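You operate a simulated robot arm through the tools that you are given. There is no shell and no other tool. Be economical: measure what you need, move in short steps, check, and stop when the job is done.

You are at the controls of a simulated robot arm. One attempt, no reset.

TASK
Put things in order on the top of the tea chest. At the end: the gold brass key stands on top of the brown jar; the pink bottle (marked "Lotion") stands where the basket of orange fritters stood; the red pin stands where the pink bottle stood; the basket of orange fritters stands on top of the grey stone; whatever was shut is shut again. Leave all else as you found it, and nothing knocked over.

It is judged by the outcome, as a careful person would: the job done as asked, and still so three seconds after it is handed in. It fails if anything else is knocked over, pushed out of place, dropped, spilled or broken.

THE ROBOT
A 6-joint arm with a two-finger parallel gripper, fixed in place. Base frame: the origin is at the foot of the arm, x ahead of it, y to its left, z up; the work surface is at about z = 0. Readings come in m, rad, newtons and seconds.
With the tool pointing down near the work surface it reaches from about 0.14 to 0.58 m from the base axis. Its first joint turns from -1.152 to 1.152 rad. Payload 2.1 kg.
The TCP is the grasp point between the finger pads, 0.03 m short of the fingertips. In the tool frame z runs along the fingers and y along their closing line. The gripper opens to 0.094 m. The fingers are 0.028 m wide and 0.01 m thick; the gripper's body (0.05 by 0.096 m) begins 0.055 m behind the TCP.
Orientation is that of the tool frame in the base frame, as a unit quaternion [x, y, z, w]. With the fingers straight down and closing along the base's y, the tool's x points along the base's -x, its y along +y and its z along -z.

THE INTERFACE
- The arm moves only by the tool nudge_tool. Its argument "rows" is a list of rows, each a list of 7 numbers: the shift along the tool's x, y, z in m, then the turn, a rotation vector about the tool's x, y, z in rad, then the finger opening in m, from 0 to 0.094. In form: [[tx, ty, tz, ax, ay, az, fingers], ...]. A call has 1 to 10 rows; each row is the pose to reach, as a shift and turn from the pose commanded when the call began, along the tool's axes at that moment. Each row takes 0.2 s and may step no farther than 0.05 m and 0.15 rad from the row before; otherwise, or with a gripper value out of range, the whole call is refused. A pose out of reach is approached as far as the arm can. The call stops where the force on the tool passes 40 N (or 10 N more than at its start, if that is more) or the arm is blocked; 0.2 s more then pass. The fingers move at their own pace (about 0.072 m/s each) and stop on an object; they squeeze with about 44 N. The grip force told is the motor's: it shows also when the fingers shut on nothing. Time passes only in rows, and 0.2 s behind the last, so rows that repeat a pose let the fingers close. The reply holds the time, the measured pose of the TCP, the force on the tool along the base axes, the opening and the grip force, in the units named above and with some noise.
- Cameras (640 x 400 px; columns grow to the right, rows downward): "scene" is fixed at [0.0551, -0.372, 0.4848]; the picture's right is [0.78, -0.63, 0.00], its down [-0.36, -0.45, -0.82] and it looks along [0.51, 0.64, -0.57] (base axes); focal length 214 px, centre (320, 200). "wrist" rides on the gripper at [0.076, 0.014, -0.103] in the tool frame; the picture's right is [-0.18, 0.98, 0.00], its down [-0.75, -0.14, -0.64] and it looks along [-0.63, -0.12, 0.77] (tool axes); focal length 243 px, centre (320, 200). There is no depth. A picture from a camera that has moved, and an enlarged one, comes with that camera's place and axes in the base frame and with its lens.
- capture(camera): a new picture of that camera. The clock stands still meanwhile.
- inspect(camera, box): a new picture of the part [left, top, right, bottom] of that camera's present view, enlarged. The clock stands still meanwhile.
- sign_off(): hands the job in; it is judged then, once.

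Work in short steps. Places have to be worked out from the pictures, the camera data and where the tool is seen: move nearer, look again, correct. Check each grasp and each placing, and mend what went wrong. You have 120 turns and 84 pictures in all, those below and enlarged ones among them. Open the gripper and draw the arm clear of the work before you hand the job in, unless the task says otherwise; then end with one line.

The tools are called after ">>>" as a command line: name --pt "numbers of a row" for each row, then --argument value for the rest, lists and objects as JSON in quotes. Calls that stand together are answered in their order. nudge_tool: Moves the arm, as the interface text tells. Its arguments: {"type":"object","properties":{"rows":{"type":"array","items":{"type":"array","items":{"type":"number"}}}},"required":["rows"]} The other tools are called the same way: capture (camera) takes a picture; inspect (camera, box) takes an enlarged picture of a part of a camera's view; sign_off () hands the job in.

At the start:

```text
clock: 0.0
eef_pos: [0.3636, 0.0781, 0.3848]
orientation: [0.0, 1.0, 0.001, 0.001]
contact_force: [-0.1, 0.6, 0.5]
grip_width: 0.0939
finger_force: 0.1
```

scene: 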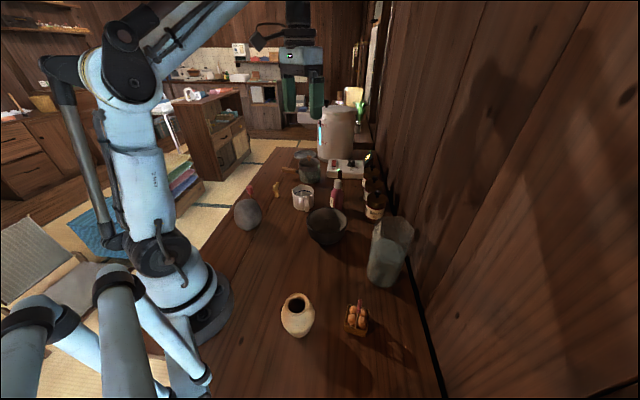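
wrist: 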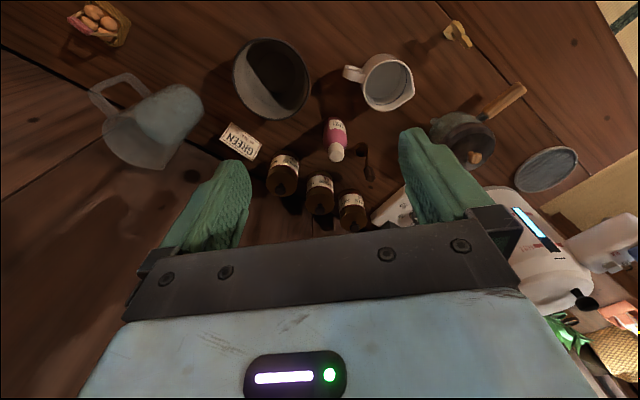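

The opening pictures show the table clutter but it is too small to identify key, jars and pin. I enlarge the scene parts first.

>>> inspect --camera "scene" --box '[220, 140, 420, 265]'

>>> inspect --camera "scene" --box '[260, 260, 420, 360]'

>>> inspect --camera "wrist" --box '[200, 20, 520, 220]'

```text
3.20 times, centred on (320, 202) of scene
camera zoom: at [0.0551, -0.372, 0.4848], right [0.78, -0.63, 0.0], down [-0.36, -0.45, -0.82], along [0.51, 0.64, -0.57], focal length 686 px, centre (320, 192)
```

zoom: 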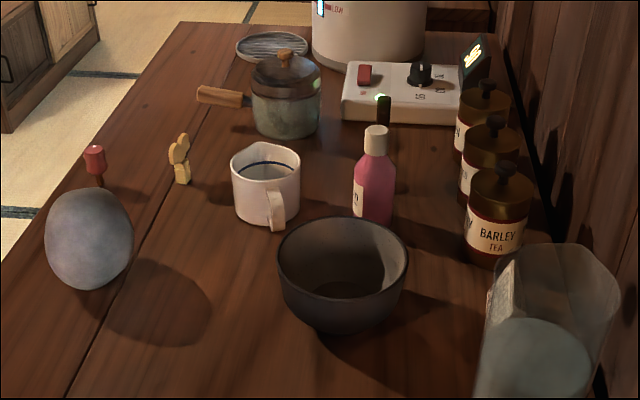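

```text
4.00 times, centred on (340, 310) of scene
camera zoom: at [0.0551, -0.372, 0.4848], right [0.78, -0.63, 0.0], down [-0.36, -0.45, -0.82], along [0.51, 0.64, -0.57], focal length 858 px, centre (240, -240)
```

zoom: 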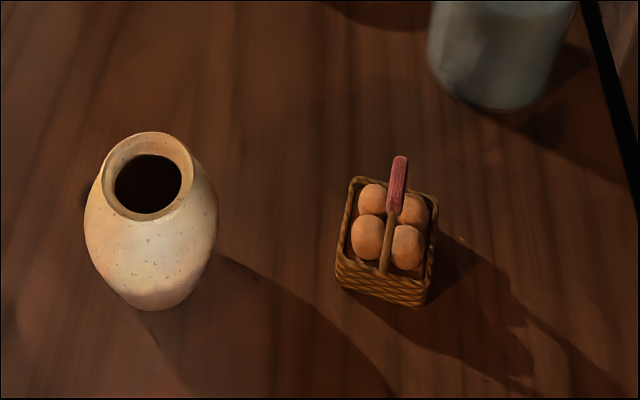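

```text
2.00 times, centred on (360, 120) of wrist
camera zoom: at [0.2889, 0.0906, 0.4868], right [0.18, 0.98, 0.0], down [0.75, -0.14, 0.64], along [0.63, -0.12, -0.77], focal length 485 px, centre (240, 360)
```

zoom: 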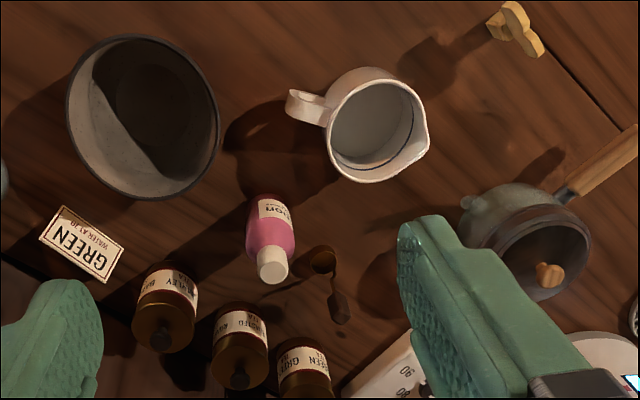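

I still can't tell which is the "brown jar", and there is a small dark thing beside the lotion. I enlarge those places.

>>> inspect --camera "scene" --box '[320, 150, 400, 220]'

>>> inspect --camera "wrist" --box '[310, 110, 410, 220]'

>>> inspect --camera "scene" --box '[230, 165, 300, 235]'

```text
5.71 times, centred on (360, 185) of scene
camera zoom: at [0.0551, -0.372, 0.4848], right [0.78, -0.63, 0.0], down [-0.36, -0.45, -0.82], along [0.51, 0.64, -0.57], focal length 1226 px, centre (91, 286)
```

zoom: 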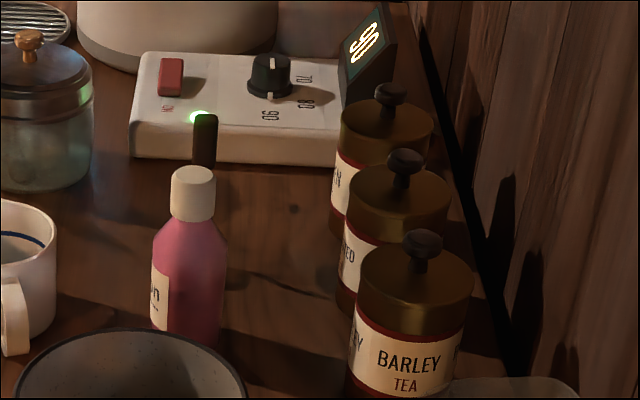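

```text
3.64 times, centred on (360, 165) of wrist
camera zoom: at [0.2889, 0.0906, 0.4868], right [0.18, 0.98, 0.0], down [0.75, -0.14, 0.64], along [0.63, -0.12, -0.77], focal length 882 px, centre (174, 327)
```

zoom: 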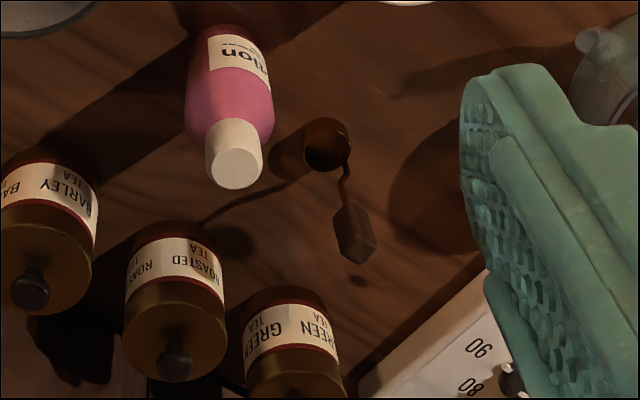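

```text
5.71 times, centred on (265, 200) of scene
camera zoom: at [0.0551, -0.372, 0.4848], right [0.78, -0.63, 0.0], down [-0.36, -0.45, -0.82], along [0.51, 0.64, -0.57], focal length 1226 px, centre (634, 200)
```

zoom: 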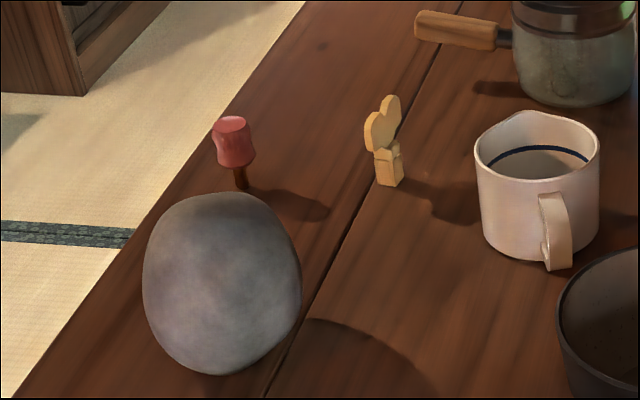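

The dark thing is a scoop, the gold key and red pin stand near the far left edge, and only the tan vase and the three tea canisters come near "brown jar". I turn the tool 90° to look at the vase and basket from above.

>>> nudge_tool --pt "0.01 -0.02 0 0 0 0.15 0.094" --pt "0.02 -0.04 0 0 0 0.3 0.094" --pt "0.03 -0.06 0 0 0 0.45 0.094" --pt "0.04 -0.08 0 0 0 0.6 0.094" --pt "0.05 -0.1 0 0 0 0.75 0.094" --pt "0.06 -0.12 0 0 0 0.9 0.094" --pt "0.07 -0.14 0 0 0 1.05 0.094" --pt "0.08 -0.16 0 0 0 1.2 0.094" --pt "0.09 -0.17 0 0 0 1.35 0.094" --pt "0.1 -0.18 0 0 0 1.5 0.094"

>>> capture --camera "wrist"

```text
clock: 2.2
eef_pos: [0.2636, -0.1036, 0.3829]
orientation: [0.682, 0.731, 0.003, 0.001]
contact_force: [-0.3, 0.1, 0.5]
grip_width: 0.0939
finger_force: 0.0
```

```text
75 pictures are left
camera wrist: at [0.2729, -0.0274, 0.4862], right [0.99, -0.12, 0.0], down [-0.09, -0.76, 0.64], along [-0.07, -0.64, -0.77], focal length 243 px, centre (320, 200)
```

wrist: 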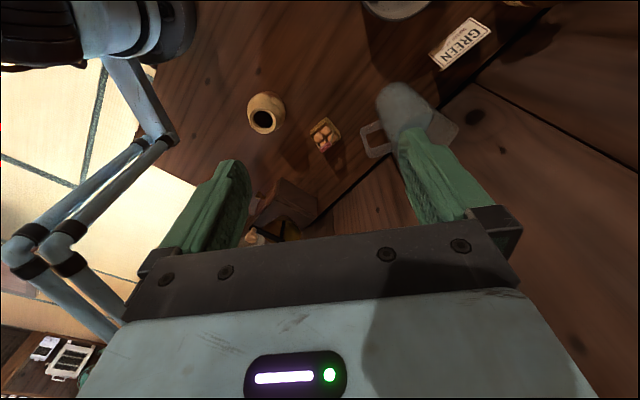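

There is a dark brown object beyond the basket, outside the scene camera's view. I enlarge it.

>>> inspect --camera "wrist" --box '[220, 70, 420, 240]'

```text
2.35 times, centred on (320, 155) of wrist
camera zoom: at [0.2729, -0.0274, 0.4862], right [0.99, -0.12, 0.0], down [-0.09, -0.76, 0.64], along [-0.07, -0.64, -0.77], focal length 571 px, centre (320, 306)
```

zoom: 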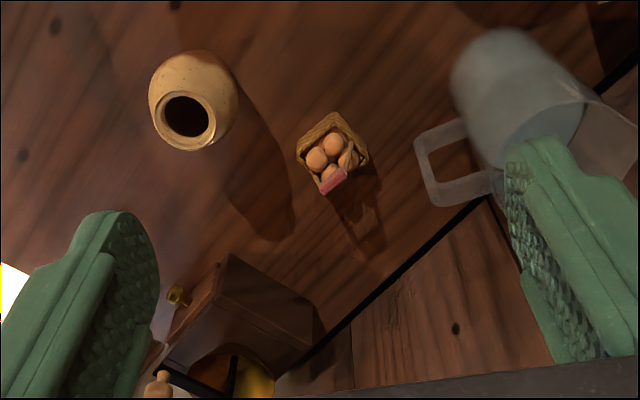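

A small wooden box with a brass knob stands past the basket — probably the thing that is "shut", with the jar perhaps inside. I move toward it for a nearer look.

>>> nudge_tool --pt "-0.04 0 0 0 0 0.07 0.094" --pt "-0.08 0 0 0 0 0.07 0.094" --pt "-0.12 -0.02 0 0 0 0.07 0.094" --pt "-0.15 -0.04 0 0 0 0.07 0.094"

>>> capture --camera "wrist"

```text
clock: 3.2
eef_pos: [0.2318, -0.2534, 0.3835]
orientation: [0.706, 0.708, 0.001, 0.0]
contact_force: [0.2, -0.7, 1.0]
grip_width: 0.0938
finger_force: 0.1
```

```text
73 pictures are left
camera wrist: at [0.247, -0.1788, 0.4859], right [0.98, -0.18, 0.0], down [-0.14, -0.75, 0.64], along [-0.11, -0.63, -0.77], focal length 243 px, centre (320, 200)
```

wrist: 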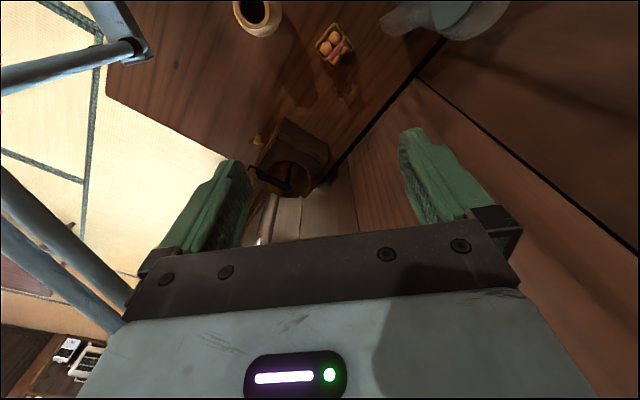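

>>> inspect --camera "wrist" --box '[230, 100, 350, 220]'

```text
3.33 times, centred on (290, 160) of wrist
camera zoom: at [0.247, -0.1788, 0.4859], right [0.98, -0.18, 0.0], down [-0.14, -0.75, 0.64], along [-0.11, -0.63, -0.77], focal length 809 px, centre (420, 333)
```

zoom: 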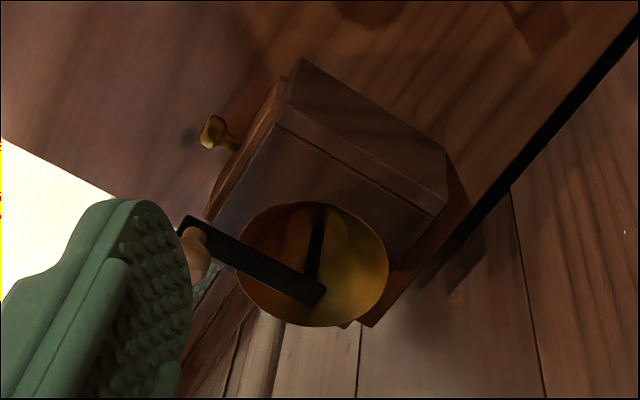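

It's a coffee grinder (crank and drawer), not the jar. I go look at the other end of the chest, where key, pin and stone are.

>>> nudge_tool --pt "0.05 0 0 0 0 -0.15 0.094" --pt "0.1 0 0 0 0 -0.3 0.094" --pt "0.15 0 0 0 0 -0.45 0.094" --pt "0.2 0 0 0 0 -0.6 0.094" --pt "0.25 0 0 0 0 -0.75 0.094" --pt "0.3 0 0 0 0 -0.9 0.094" --pt "0.35 0 0 0 0 -1.05 0.094" --pt "0.4 0 0 0 0 -1.2 0.094" --pt "0.45 0 0 0 0 -1.35 0.094" --pt "0.48 0 0 0 0 -1.5 0.094"

>>> capture --camera "wrist"

>>> inspect --camera "scene" --box '[280, 80, 420, 180]'

```text
clock: 5.4
eef_pos: [0.2347, 0.2277, 0.3836]
orientation: [0.033, 0.999, 0.001, 0.001]
contact_force: [-1.0, 0.6, 0.2]
grip_width: 0.0937
finger_force: 0.0
```

```text
71 pictures are left
camera wrist: at [0.16, 0.2456, 0.4857], right [0.25, 0.97, 0.0], down [0.74, -0.19, 0.64], along [0.62, -0.16, -0.77], focal length 243 px, centre (320, 200)
```

wrist: 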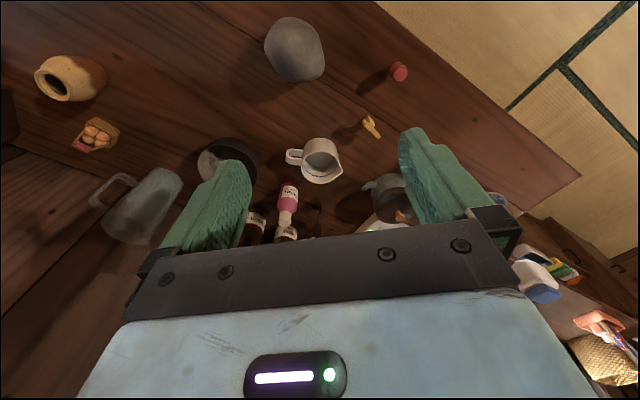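

```text
4.00 times, centred on (350, 130) of scene
camera zoom: at [0.0551, -0.3721, 0.4848], right [0.78, -0.63, 0.0], down [-0.36, -0.45, -0.82], along [0.51, 0.64, -0.57], focal length 858 px, centre (200, 480)
```

zoom: 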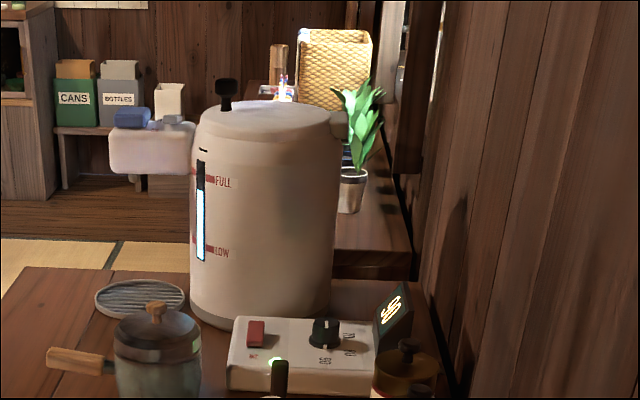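

No other jar is visible at this end, so the tan vase is the likely candidate. I enlarge the vase, stone and key from here.

>>> inspect --camera "wrist" --box '[20, 40, 140, 160]'

>>> inspect --camera "wrist" --box '[250, 0, 430, 150]'

```text
3.33 times, centred on (80, 100) of wrist
camera zoom: at [0.16, 0.2456, 0.4857], right [0.25, 0.97, 0.0], down [0.74, -0.19, 0.64], along [0.62, -0.16, -0.77], focal length 809 px, centre (1120, 533)
```

zoom: 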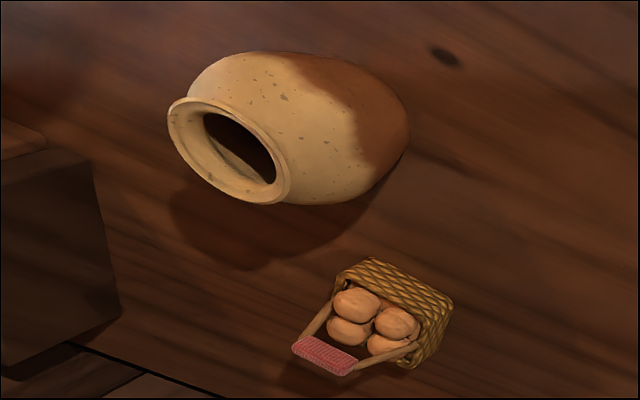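

```text
2.67 times, centred on (340, 75) of wrist
camera zoom: at [0.16, 0.2456, 0.4857], right [0.25, 0.97, 0.0], down [0.74, -0.19, 0.64], along [0.62, -0.16, -0.77], focal length 647 px, centre (267, 533)
```

zoom: 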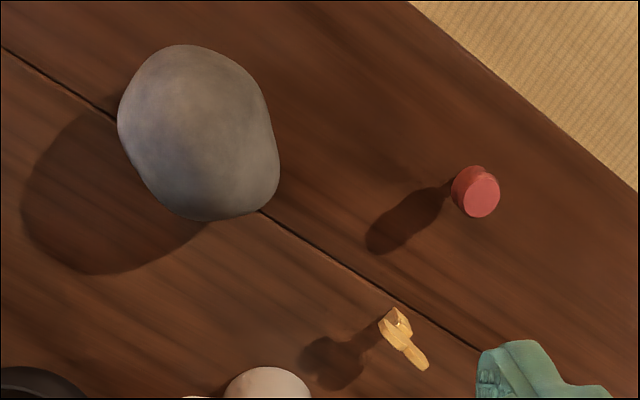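

The vase is hollow. A labelled "GREEN" item hides behind the pitcher; I go look at it and at the tea canisters.

>>> nudge_tool --pt "-0.01 -0.045 0 0 0 -0.06 0.094" --pt "-0.02 -0.09 0 0 0 -0.06 0.094" --pt "-0.03 -0.135 0 0 0 -0.06 0.094" --pt "-0.04 -0.18 0 0 0 -0.06 0.094" --pt "-0.05 -0.225 0 0 0 -0.06 0.094" --pt "-0.06 -0.27 0 0 0 -0.06 0.094" --pt "-0.07 -0.31 0 0 0 -0.06 0.094" --pt "-0.08 -0.34 0 0 0 -0.06 0.094"

>>> capture --camera "wrist"

```text
clock: 7.2
eef_pos: [0.2884, -0.1211, 0.3834]
orientation: [0.005, 1.0, 0.001, 0.0]
contact_force: [-0.1, -0.7, -0.8]
grip_width: 0.0941
finger_force: 0.0
```

```text
67 pictures are left
camera wrist: at [0.2131, -0.1072, 0.4862], right [0.19, 0.98, 0.0], down [0.75, -0.15, 0.64], along [0.63, -0.12, -0.77], focal length 243 px, centre (320, 200)
```

wrist: 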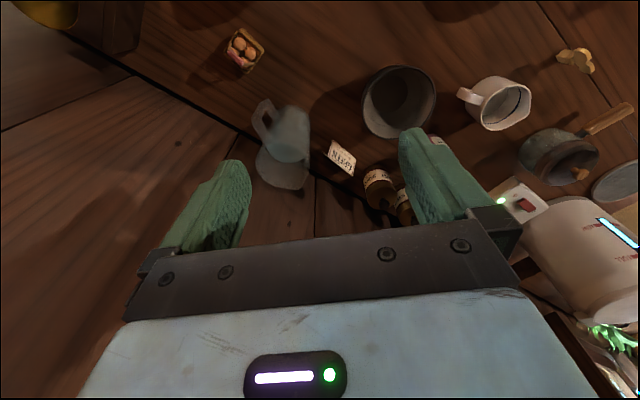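

>>> inspect --camera "wrist" --box '[240, 50, 440, 220]'

>>> inspect --camera "scene" --box '[350, 190, 440, 290]'

```text
2.35 times, centred on (340, 135) of wrist
camera zoom: at [0.2131, -0.1072, 0.4862], right [0.19, 0.98, 0.0], down [0.75, -0.15, 0.64], along [0.63, -0.12, -0.77], focal length 571 px, centre (273, 353)
```

zoom: 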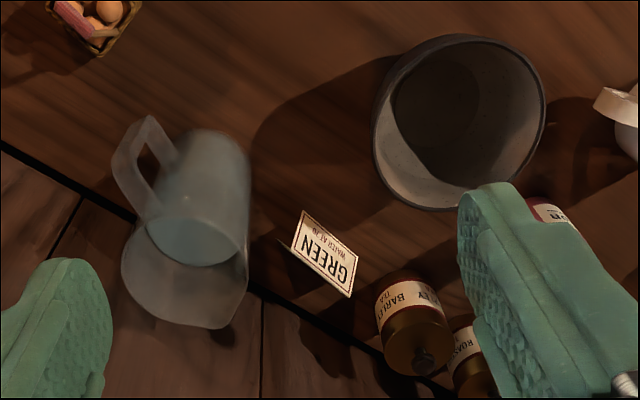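

```text
4.00 times, centred on (395, 240) of scene
camera zoom: at [0.0551, -0.372, 0.4848], right [0.78, -0.63, 0.0], down [-0.36, -0.45, -0.82], along [0.51, 0.64, -0.57], focal length 858 px, centre (20, 40)
```

zoom: 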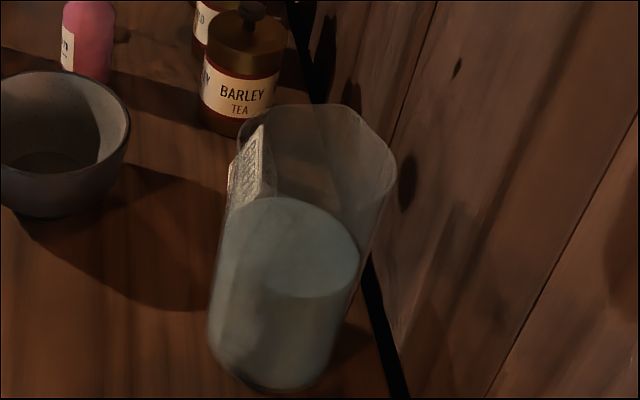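

That's only a tent card. The tan vase must be the brown jar, so I take a closer look at its mouth and at the grinder from nearer.

>>> nudge_tool --pt "0.01 0 0.01 0 0 0.15 0.094" --pt "0.02 0 0.02 0 0 0.3 0.094" --pt "0.03 0 0.03 0 0 0.45 0.094" --pt "0.04 0 0.04 0 0 0.6 0.094" --pt "0.05 0 0.05 0 0 0.75 0.094" --pt "0.06 0 0.06 0 0 0.9 0.094" --pt "0.07 0 0.07 0 0 1.05 0.094" --pt "0.08 0 0.08 0 0 1.2 0.094" --pt "0.09 0 0.09 0 0 1.35 0.094" --pt "0.1 0 0.1 0 0 1.5 0.094"

>>> capture --camera "wrist"

```text
clock: 9.4
eef_pos: [0.1919, -0.1198, 0.284]
orientation: [0.686, 0.728, 0.001, 0.0]
contact_force: [-0.6, -0.5, -0.1]
grip_width: 0.0941
finger_force: 0.1
```

```text
64 pictures are left
camera wrist: at [0.2023, -0.0437, 0.3868], right [0.99, -0.13, 0.0], down [-0.1, -0.76, 0.64], along [-0.08, -0.64, -0.77], focal length 243 px, centre (320, 200)
```

wrist: 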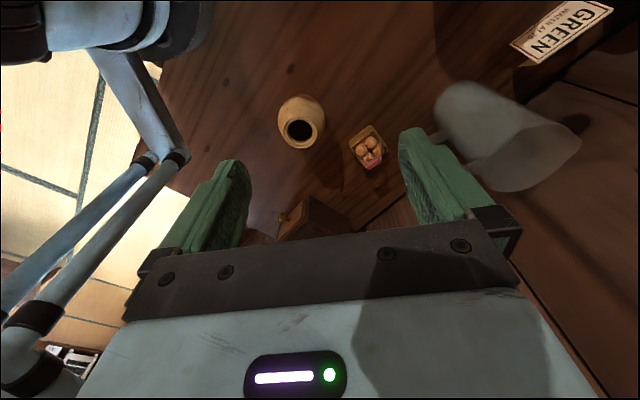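

>>> inspect --camera "wrist" --box '[250, 80, 400, 180]'

>>> inspect --camera "wrist" --box '[240, 170, 400, 250]'

```text
4.00 times, centred on (325, 130) of wrist
camera zoom: at [0.2023, -0.0437, 0.3868], right [0.99, -0.13, 0.0], down [-0.1, -0.76, 0.64], along [-0.08, -0.64, -0.77], focal length 970 px, centre (300, 480)
```

zoom: 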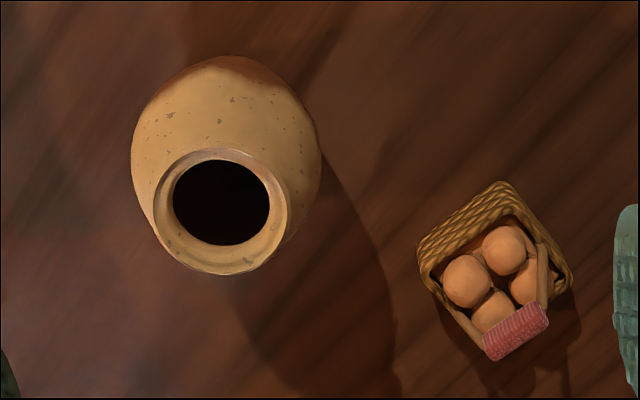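

```text
4.00 times, centred on (320, 210) of wrist
camera zoom: at [0.2023, -0.0437, 0.3868], right [0.99, -0.13, 0.0], down [-0.1, -0.76, 0.64], along [-0.08, -0.64, -0.77], focal length 970 px, centre (320, 160)
```

zoom: 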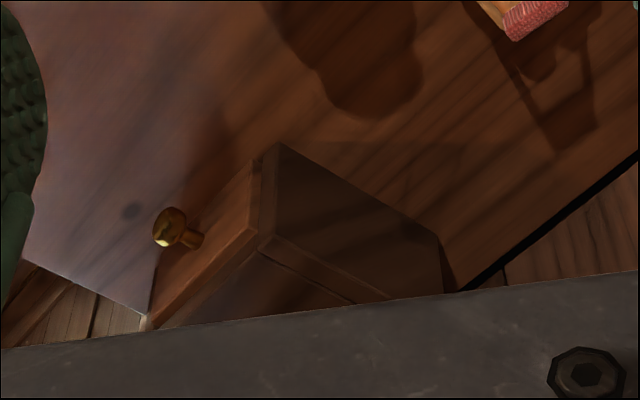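

The vase is the only loose, unlabelled jar, so I take it as the brown jar. The basket rim centre comes out near (0.257, -0.236), turned about 33°. I move above it with the tool yawed to match.

>>> nudge_tool --pt "-0.03 0.015 0.02 0 0 -0.13 0.094" --pt "-0.06 0.03 0.04 0 0 -0.26 0.094" --pt "-0.09 0.045 0.06 0 0 -0.39 0.094" --pt "-0.12 0.058 0.08 0 0 -0.52 0.094"

>>> capture --camera "wrist"

>>> inspect --camera "scene" --box '[280, 240, 440, 360]'

```text
clock: 10.4
eef_pos: [0.2544, -0.2334, 0.2053]
orientation: [0.473, 0.881, 0.001, 0.001]
contact_force: [0.6, 0.4, -0.3]
grip_width: 0.0941
finger_force: 0.1
```

```text
61 pictures are left
camera wrist: at [0.2254, -0.163, 0.3074], right [0.92, 0.39, 0.0], down [0.3, -0.71, 0.64], along [0.25, -0.59, -0.77], focal length 243 px, centre (320, 200)
```

wrist: 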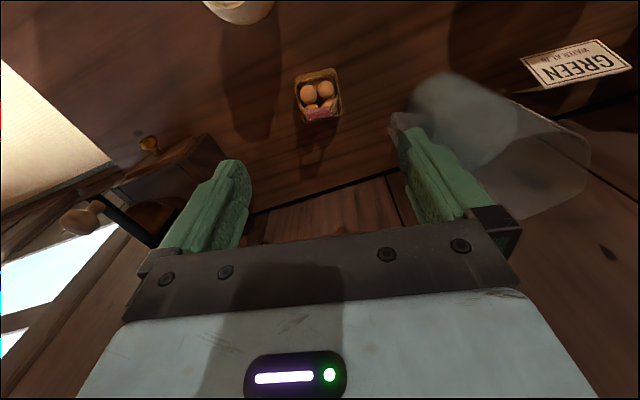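

```text
3.33 times, centred on (360, 300) of scene
camera zoom: at [0.0551, -0.372, 0.4848], right [0.78, -0.63, 0.0], down [-0.36, -0.45, -0.82], along [0.51, 0.64, -0.57], focal length 715 px, centre (187, -133)
```

zoom: 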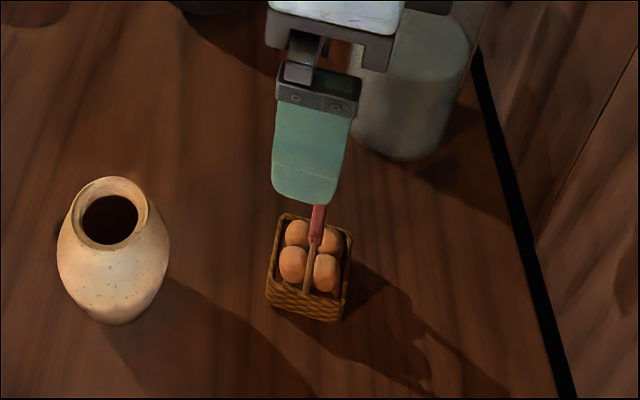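

The basket lies nearly square to the tool now. I enlarge it to refine its centre.

>>> inspect --camera "wrist" --box '[260, 50, 380, 150]'

```text
4.00 times, centred on (320, 100) of wrist
camera zoom: at [0.2254, -0.163, 0.3074], right [0.92, 0.39, 0.0], down [0.3, -0.71, 0.64], along [0.25, -0.59, -0.77], focal length 970 px, centre (320, 600)
```

zoom: 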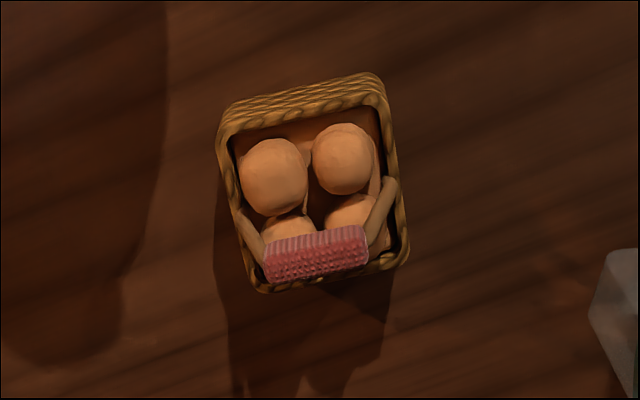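

Basket centre is about (0.2565, -0.2388), side ~0.047 m, turned ~35°. I lower straight around it with open fingers.

>>> nudge_tool --pt "-0.005 -0.001 0.04 0 0 -0.03 0.094" --pt "-0.005 -0.001 0.08 0 0 -0.03 0.094" --pt "-0.005 -0.001 0.11 0 0 -0.03 0.094" --pt "-0.005 -0.001 0.14 0 0 -0.03 0.094" --pt "-0.005 -0.001 0.155 0 0 -0.03 0.094" --pt "-0.005 -0.001 0.167 0 0 -0.03 0.094"

>>> capture --camera "wrist"

>>> inspect --camera "scene" --box '[280, 240, 440, 360]'

```text
clock: 11.8
eef_pos: [0.258, -0.2391, 0.0376]
orientation: [0.462, 0.887, 0.001, 0.0]
contact_force: [0.6, 0.4, 0.0]
grip_width: 0.0941
finger_force: 0.0
```

```text
58 pictures are left
camera wrist: at [0.2274, -0.1698, 0.1404], right [0.91, 0.41, 0.0], down [0.32, -0.7, 0.64], along [0.27, -0.58, -0.77], focal length 243 px, centre (320, 200)
```

wrist: 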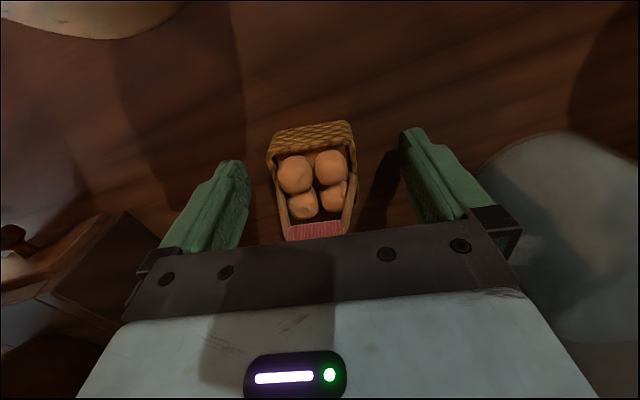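

```text
3.33 times, centred on (360, 300) of scene
camera zoom: at [0.0551, -0.372, 0.4848], right [0.78, -0.63, 0.0], down [-0.36, -0.45, -0.82], along [0.51, 0.64, -0.57], focal length 715 px, centre (187, -133)
```

zoom: 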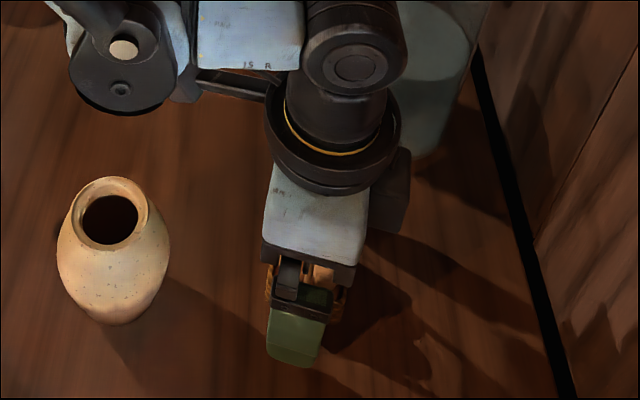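

The fingers straddle the basket, which sits a few mm to the tool's -y. I shift 4 mm and close.

>>> nudge_tool --pt "0 -0.004 0 0 0 0 0.094" --pt "0 -0.004 0 0 0 0 0.07" --pt "0 -0.004 0 0 0 0 0.05" --pt "0 -0.004 0 0 0 0 0.03" --pt "0 -0.004 0 0 0 0 0.03"

>>> capture --camera "wrist"

```text
clock: 13.0
eef_pos: [0.2549, -0.2419, 0.0371]
orientation: [0.462, 0.887, 0.001, 0.001]
contact_force: [-0.4, 0.0, -0.2]
grip_width: 0.0513
finger_force: 44.0
```

```text
56 pictures are left
camera wrist: at [0.2237, -0.1723, 0.1402], right [0.91, 0.41, 0.0], down [0.32, -0.7, 0.64], along [0.27, -0.58, -0.77], focal length 243 px, centre (320, 200)
```

wrist: 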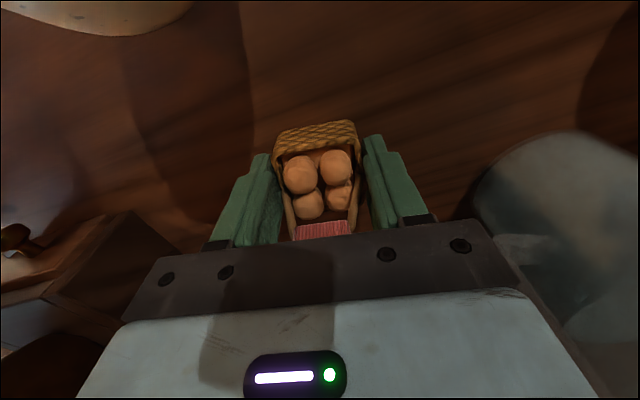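

Gripped at 0.051 m. The basket's place is about (0.2555, -0.241). I lift straight up and check it.

>>> nudge_tool --pt "0 0 -0.01 0 0 0 0.03" --pt "0 0 -0.03 0 0 0 0.03" --pt "0 0 -0.06 0 0 0 0.03" --pt "0 0 -0.1 0 0 0 0.03" --pt "0 0 -0.14 0 0 0 0.03" --pt "0 0 -0.18 0 0 0 0.03" --pt "0 0 -0.21 0 0 0 0.03"

>>> capture --camera "wrist"

```text
clock: 14.6
eef_pos: [0.254, -0.2407, 0.2473]
orientation: [0.461, 0.887, 0.001, 0.001]
contact_force: [-0.5, 0.3, -0.6]
grip_width: 0.0513
finger_force: 43.6
```

```text
55 pictures are left
camera wrist: at [0.2233, -0.171, 0.3494], right [0.91, 0.41, 0.0], down [0.32, -0.7, 0.64], along [0.27, -0.58, -0.77], focal length 243 px, centre (320, 200)
```

wrist: 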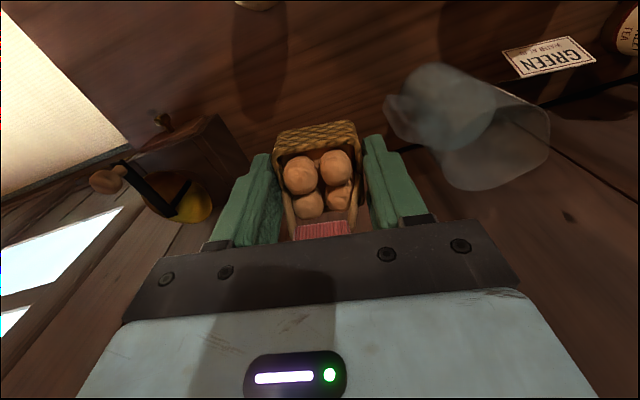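

Basket held level. I carry it at z≈0.25 over to above the stone (~(0.21, 0.195)), turning the wrist on the way.

>>> nudge_tool --pt "0.0383 0.0214 0 0 0 -0.14 0.03" --pt "0.0766 0.0428 0 0 0 -0.28 0.03" --pt "0.1149 0.0642 0 0 0 -0.42 0.03" --pt "0.1532 0.0856 0 0 0 -0.56 0.03" --pt "0.1915 0.107 0 0 0 -0.7 0.03" --pt "0.2298 0.1284 0 0 0 -0.84 0.03" --pt "0.2681 0.1498 0 0 0 -0.98 0.03" --pt "0.3064 0.1712 0 0 0 -1.12 0.03" --pt "0.3447 0.1926 0 0 0 -1.26 0.03" --pt "0.383 0.214 0 0 0 -1.4 0.03"

>>> capture --camera "wrist"

>>> inspect --camera "scene" --box '[200, 140, 300, 240]'

```text
clock: 16.8
eef_pos: [0.2052, 0.1903, 0.2487]
orientation: [-0.219, 0.976, 0.0, 0.002]
contact_force: [0.3, 0.3, -1.1]
grip_width: 0.0512
finger_force: 43.7
```

```text
54 pictures are left
camera wrist: at [0.1316, 0.1692, 0.3498], right [-0.25, 0.97, 0.0], down [0.74, 0.19, 0.64], along [0.62, 0.16, -0.76], focal length 243 px, centre (320, 200)
```

wrist: 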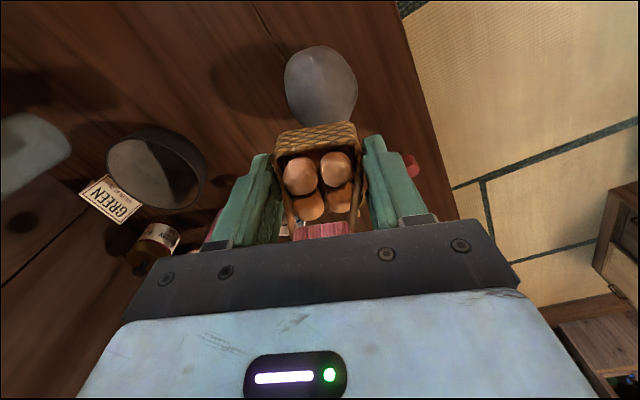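

```text
4.00 times, centred on (250, 190) of scene
camera zoom: at [0.0551, -0.3721, 0.4848], right [0.78, -0.63, 0.0], down [-0.36, -0.45, -0.82], along [0.51, 0.64, -0.57], focal length 858 px, centre (600, 240)
```

zoom: 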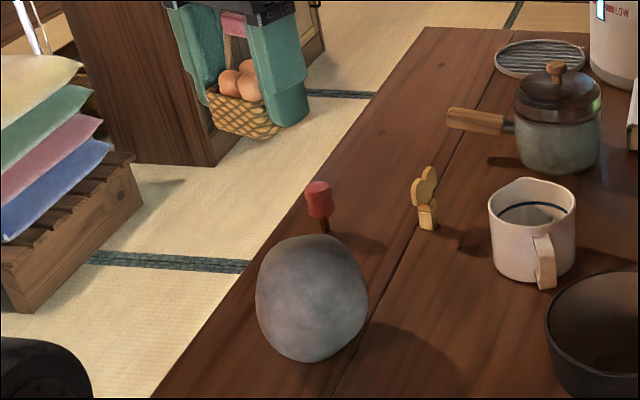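

Both views put the stone's centre near (0.210, 0.191). I enlarge the stone in the wrist view to judge its top.

>>> inspect --camera "wrist" --box '[260, 30, 390, 140]'

>>> inspect --camera "scene" --box '[255, 190, 300, 235]'

```text
3.64 times, centred on (325, 85) of wrist
camera zoom: at [0.1316, 0.1692, 0.3498], right [-0.25, 0.97, 0.0], down [0.74, 0.19, 0.64], along [0.62, 0.16, -0.76], focal length 882 px, centre (302, 618)
```

zoom: 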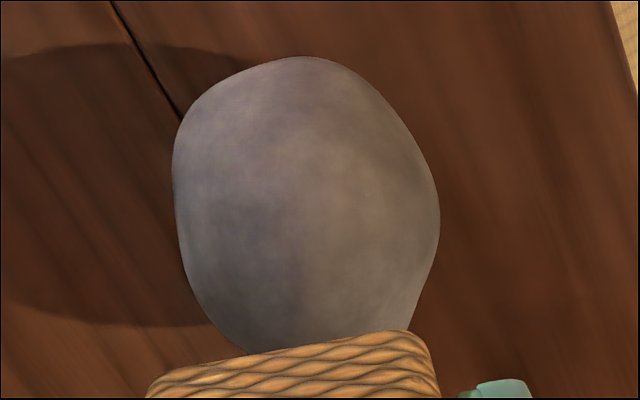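

```text
8.89 times, centred on (278, 212) of scene
camera zoom: at [0.0551, -0.3721, 0.4848], right [0.78, -0.63, 0.0], down [-0.36, -0.45, -0.82], along [0.51, 0.64, -0.57], focal length 1906 px, centre (698, 89)
```

zoom: 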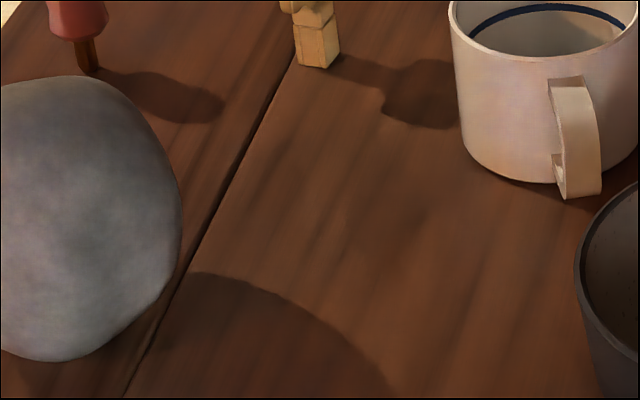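

The stone is an ovoid, ~0.09 m wide and high. I centre over (0.2115, 0.191) and come down to just above it, then check with both cameras.

>>> nudge_tool --pt "-0.006 -0.002 0.03 0 0 0 0.03" --pt "-0.006 -0.002 0.06 0 0 0 0.03" --pt "-0.006 -0.002 0.085 0 0 0 0.03" --pt "-0.006 -0.002 0.1 0 0 0 0.03"

>>> inspect --camera "scene" --box '[215, 150, 295, 235]'

```text
clock: 17.8
eef_pos: [0.2169, 0.1943, 0.1477]
orientation: [-0.219, 0.976, 0.001, 0.001]
contact_force: [-0.1, -0.1, -0.4]
grip_width: 0.0515
finger_force: 44.1
```

```text
4.71 times, centred on (255, 192) of scene
camera zoom: at [0.0551, -0.372, 0.4848], right [0.78, -0.63, 0.0], down [-0.36, -0.45, -0.82], along [0.51, 0.64, -0.57], focal length 1009 px, centre (626, 235)
```

zoom: 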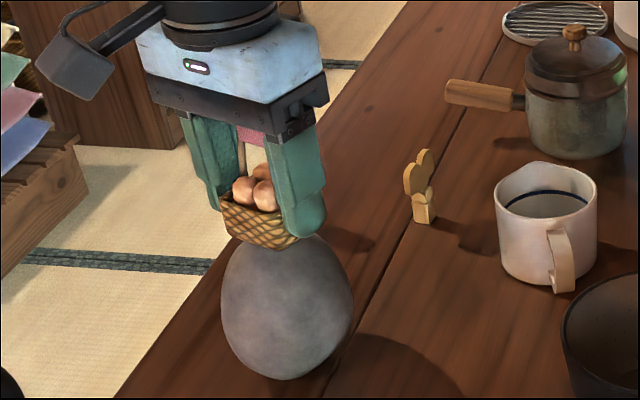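

The basket sits almost above the stone's middle with a couple of cm to go. I correct 4 mm toward the base and descend in small steps, watching the force.

>>> nudge_tool --pt "0.004 0 0.003 0 0 0 0.03" --pt "0.004 0 0.007 0 0 0 0.03" --pt "0.004 0 0.011 0 0 0 0.03"

>>> inspect --camera "scene" --box '[215, 150, 295, 235]'

```text
clock: 18.4
eef_pos: [0.2119, 0.1923, 0.143]
orientation: [-0.219, 0.976, -0.001, 0.0]
contact_force: [-2.2, -2.4, 12.0]
grip_width: 0.0516
finger_force: 43.9
stopped in row 3: the force on the tool passed its limit (the readings are from after the stop); the commanded pose is now the measured one
```

```text
4.71 times, centred on (255, 192) of scene
camera zoom: at [0.0551, -0.3721, 0.4848], right [0.78, -0.63, 0.0], down [-0.36, -0.45, -0.82], along [0.51, 0.64, -0.57], focal length 1009 px, centre (626, 235)
```

zoom: 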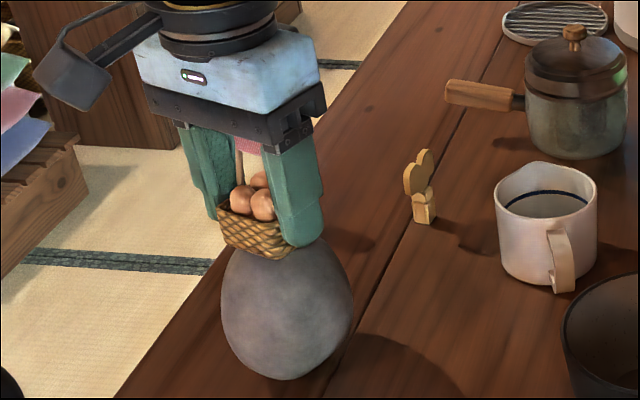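

Contact at TCP z=0.143, so the stone's top is ~0.106. I ease the load off and read the force before letting go.

>>> nudge_tool --pt "0 0 -0.0005 0 0 0 0.03" --pt "0 0 -0.001 0 0 0 0.03"

```text
clock: 19.1
eef_pos: [0.2125, 0.1929, 0.142]
orientation: [-0.218, 0.976, -0.001, 0.0]
contact_force: [-0.4, -0.7, -0.9]
grip_width: 0.0514
finger_force: 44.1
```

Free again; I go down 1 mm at a time to a light touch.

>>> nudge_tool --pt "0 0 0.001 0 0 0 0.03"

>>> capture --camera "wrist"

```text
clock: 19.4
eef_pos: [0.2127, 0.1934, 0.1421]
orientation: [-0.218, 0.976, 0.0, 0.0]
contact_force: [-1.2, -0.8, 5.7]
grip_width: 0.0512
finger_force: 44.1
```

```text
48 pictures are left
camera wrist: at [0.1395, 0.1727, 0.2445], right [-0.25, 0.97, 0.0], down [0.74, 0.19, 0.64], along [0.62, 0.16, -0.77], focal length 243 px, centre (320, 200)
```

wrist: 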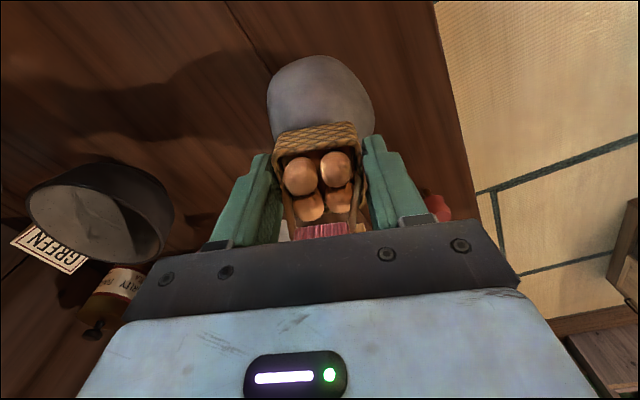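

Light touch (5.7 N) and the basket looks centred on the stone. I loosen the fingers only a little to see whether it stays level.

>>> nudge_tool --pt "0 0 0 0 0 0 0.055" --pt "0 0 0 0 0 0 0.058" --pt "0 0 0 0 0 0 0.058"

>>> capture --camera "wrist"

>>> inspect --camera "scene" --box '[235, 170, 285, 220]'

```text
clock: 20.2
eef_pos: [0.2125, 0.1924, 0.142]
orientation: [-0.218, 0.976, -0.001, 0.0]
contact_force: [-0.6, -0.3, -0.5]
grip_width: 0.0577
finger_force: 0.0
```

```text
47 pictures are left
camera wrist: at [0.1395, 0.1726, 0.2444], right [-0.25, 0.97, 0.0], down [0.74, 0.19, 0.64], along [0.62, 0.16, -0.77], focal length 243 px, centre (320, 200)
```

wrist: 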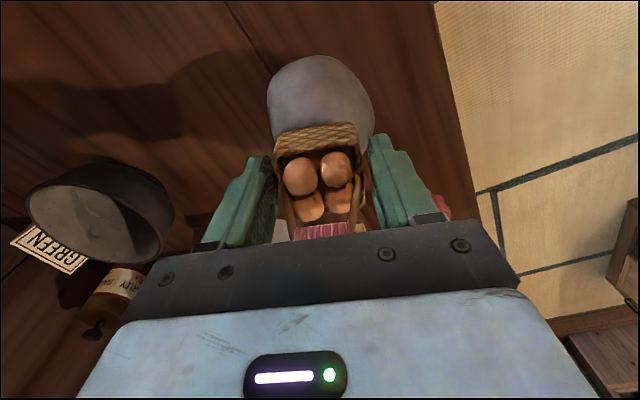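

```text
8.00 times, centred on (260, 195) of scene
camera zoom: at [0.0551, -0.372, 0.4848], right [0.78, -0.63, 0.0], down [-0.36, -0.45, -0.82], along [0.51, 0.64, -0.57], focal length 1716 px, centre (800, 240)
```

zoom: 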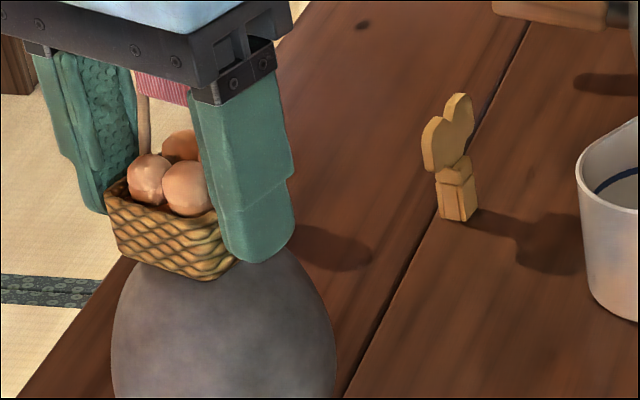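

The basket hasn't moved after release. I open further, step by step.

>>> nudge_tool --pt "0 0 0 0 0 0 0.062" --pt "0 0 0 0 0 0 0.07" --pt "0 0 0 0 0 0 0.08" --pt "0 0 0 0 0 0 0.09" --pt "0 0 0 0 0 0 0.094"

>>> inspect --camera "wrist" --box '[240, 40, 420, 250]'

>>> inspect --camera "scene" --box '[235, 170, 285, 220]'

```text
clock: 21.4
eef_pos: [0.2138, 0.1934, 0.1425]
orientation: [-0.218, 0.976, -0.001, 0.001]
contact_force: [0.1, 0.1, -0.5]
grip_width: 0.0939
finger_force: 0.0
```

```text
1.90 times, centred on (330, 145) of wrist
camera zoom: at [0.1395, 0.1727, 0.2444], right [-0.25, 0.97, 0.0], down [0.74, 0.19, 0.64], along [0.62, 0.16, -0.77], focal length 462 px, centre (301, 305)
```

zoom: 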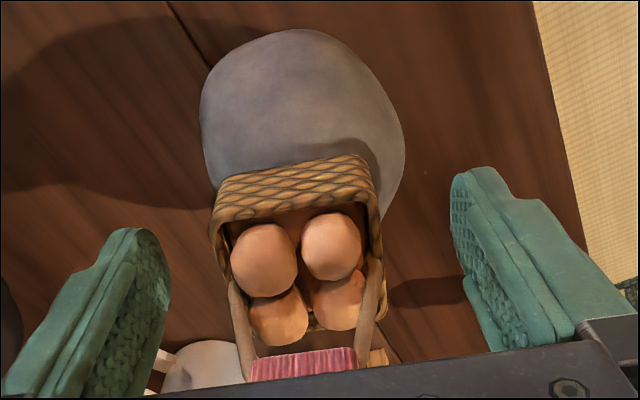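

```text
8.00 times, centred on (260, 195) of scene
camera zoom: at [0.0551, -0.372, 0.4848], right [0.78, -0.63, 0.0], down [-0.36, -0.45, -0.82], along [0.51, 0.64, -0.57], focal length 1716 px, centre (800, 240)
```

zoom: 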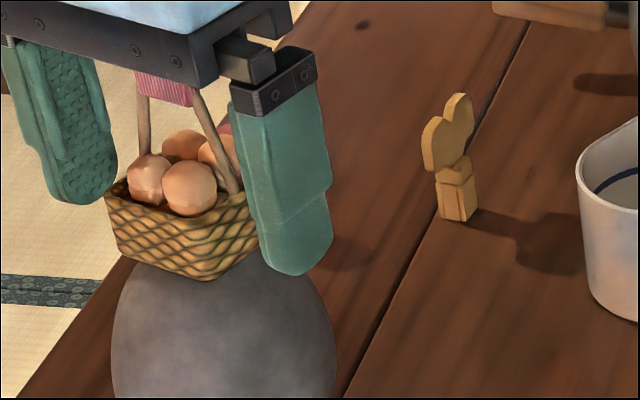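

It stands by itself. I withdraw straight up.

>>> nudge_tool --pt "0 0 -0.02 0 0 0 0.094" --pt "0 0 -0.05 0 0 0 0.094" --pt "0 0 -0.09 0 0 0 0.094" --pt "0 0 -0.13 0 0 0 0.094" --pt "0 0 -0.16 0 0 0 0.094"

>>> capture --camera "wrist"

>>> inspect --camera "scene" --box '[220, 150, 400, 250]'

```text
clock: 22.6
eef_pos: [0.2116, 0.1932, 0.302]
orientation: [-0.217, 0.976, -0.002, 0.0]
contact_force: [-0.3, 0.0, 0.2]
grip_width: 0.0941
finger_force: 0.1
```

```text
43 pictures are left
camera wrist: at [0.1382, 0.1737, 0.4048], right [-0.25, 0.97, 0.0], down [0.74, 0.19, 0.64], along [0.62, 0.16, -0.77], focal length 243 px, centre (320, 200)
```

wrist: 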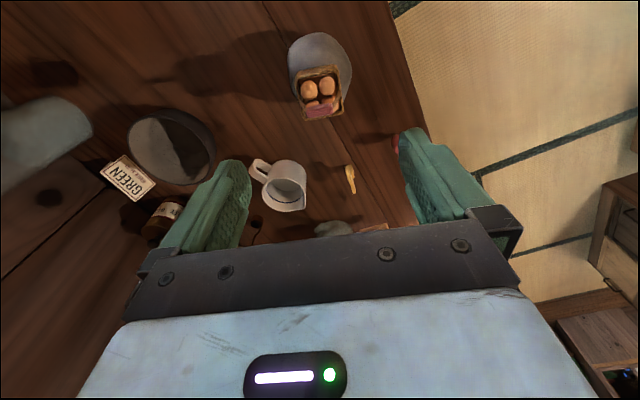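

```text
3.56 times, centred on (310, 200) of scene
camera zoom: at [0.0551, -0.372, 0.4848], right [0.78, -0.63, 0.0], down [-0.36, -0.45, -0.82], along [0.51, 0.64, -0.57], focal length 763 px, centre (356, 200)
```

zoom: 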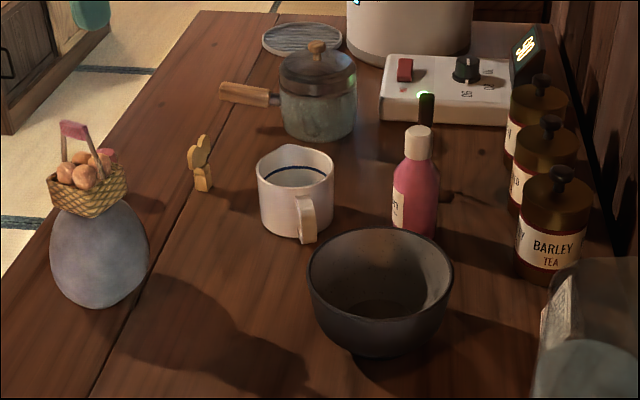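

Basket rests on the stone. Next the lotion bottle, estimated near (0.50, 0.085); I fly over it at height and look down.

>>> nudge_tool --pt "-0.031 -0.031 0 0 0 0.04 0.094" --pt "-0.062 -0.063 0 0 0 0.08 0.094" --pt "-0.093 -0.094 0 0 0 0.12 0.094" --pt "-0.124 -0.126 0 0 0 0.16 0.094" --pt "-0.155 -0.157 0 0 0 0.2 0.094" --pt "-0.186 -0.189 0.01 0 0 0.24 0.094" --pt "-0.215 -0.22 0.04 0 0 0.27 0.094"

>>> capture --camera "wrist"

```text
refused: row 7 steps farther than a row can; nothing moved
```

```text
41 pictures are left
camera wrist: at [0.1382, 0.1737, 0.4048], right [-0.25, 0.97, 0.0], down [0.74, 0.19, 0.64], along [0.62, 0.16, -0.77], focal length 243 px, centre (320, 200)
```

wrist: 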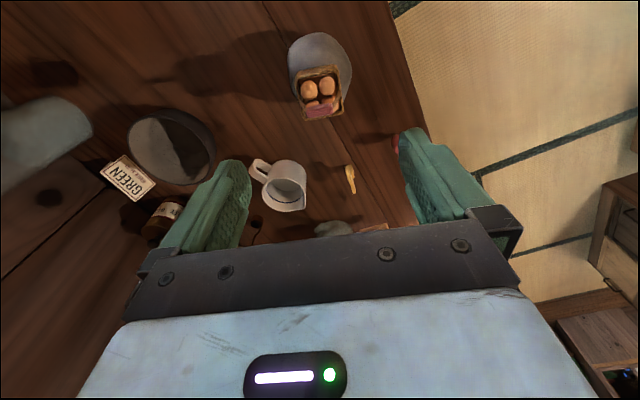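

The last row stepped too far; I resend with an even descent.

>>> nudge_tool --pt "-0.031 -0.031 0 0 0 0.04 0.094" --pt "-0.062 -0.063 0 0 0 0.08 0.094" --pt "-0.093 -0.094 0 0 0 0.12 0.094" --pt "-0.124 -0.126 0 0 0 0.16 0.094" --pt "-0.155 -0.157 0 0 0 0.2 0.094" --pt "-0.186 -0.189 0.01 0 0 0.24 0.094" --pt "-0.21 -0.215 0.03 0 0 0.27 0.094" --pt "-0.215 -0.22 0.04 0 0 0.27 0.094"

>>> capture --camera "wrist"

```text
clock: 24.4
eef_pos: [0.503, 0.0827, 0.2643]
orientation: [-0.085, 0.996, -0.001, 0.0]
contact_force: [0.8, -0.4, 0.0]
grip_width: 0.0939
finger_force: 0.0
```

```text
40 pictures are left
camera wrist: at [0.4266, 0.0835, 0.3658], right [0.01, 1.0, 0.0], down [0.77, -0.01, 0.64], along [0.64, -0.01, -0.77], focal length 243 px, centre (320, 200)
```

wrist: 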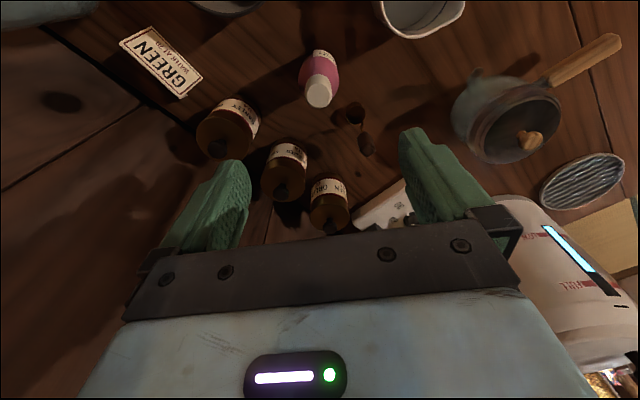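

>>> inspect --camera "wrist" --box '[250, 30, 400, 190]'

```text
2.50 times, centred on (325, 110) of wrist
camera zoom: at [0.4266, 0.0835, 0.3658], right [0.01, 1.0, 0.0], down [0.77, -0.01, 0.64], along [0.64, -0.01, -0.77], focal length 606 px, centre (308, 425)
```

zoom: 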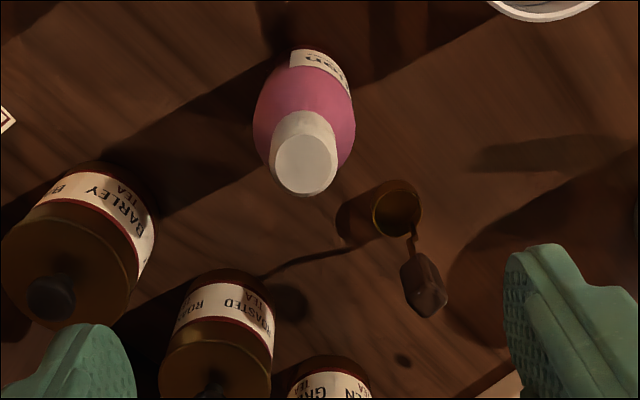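

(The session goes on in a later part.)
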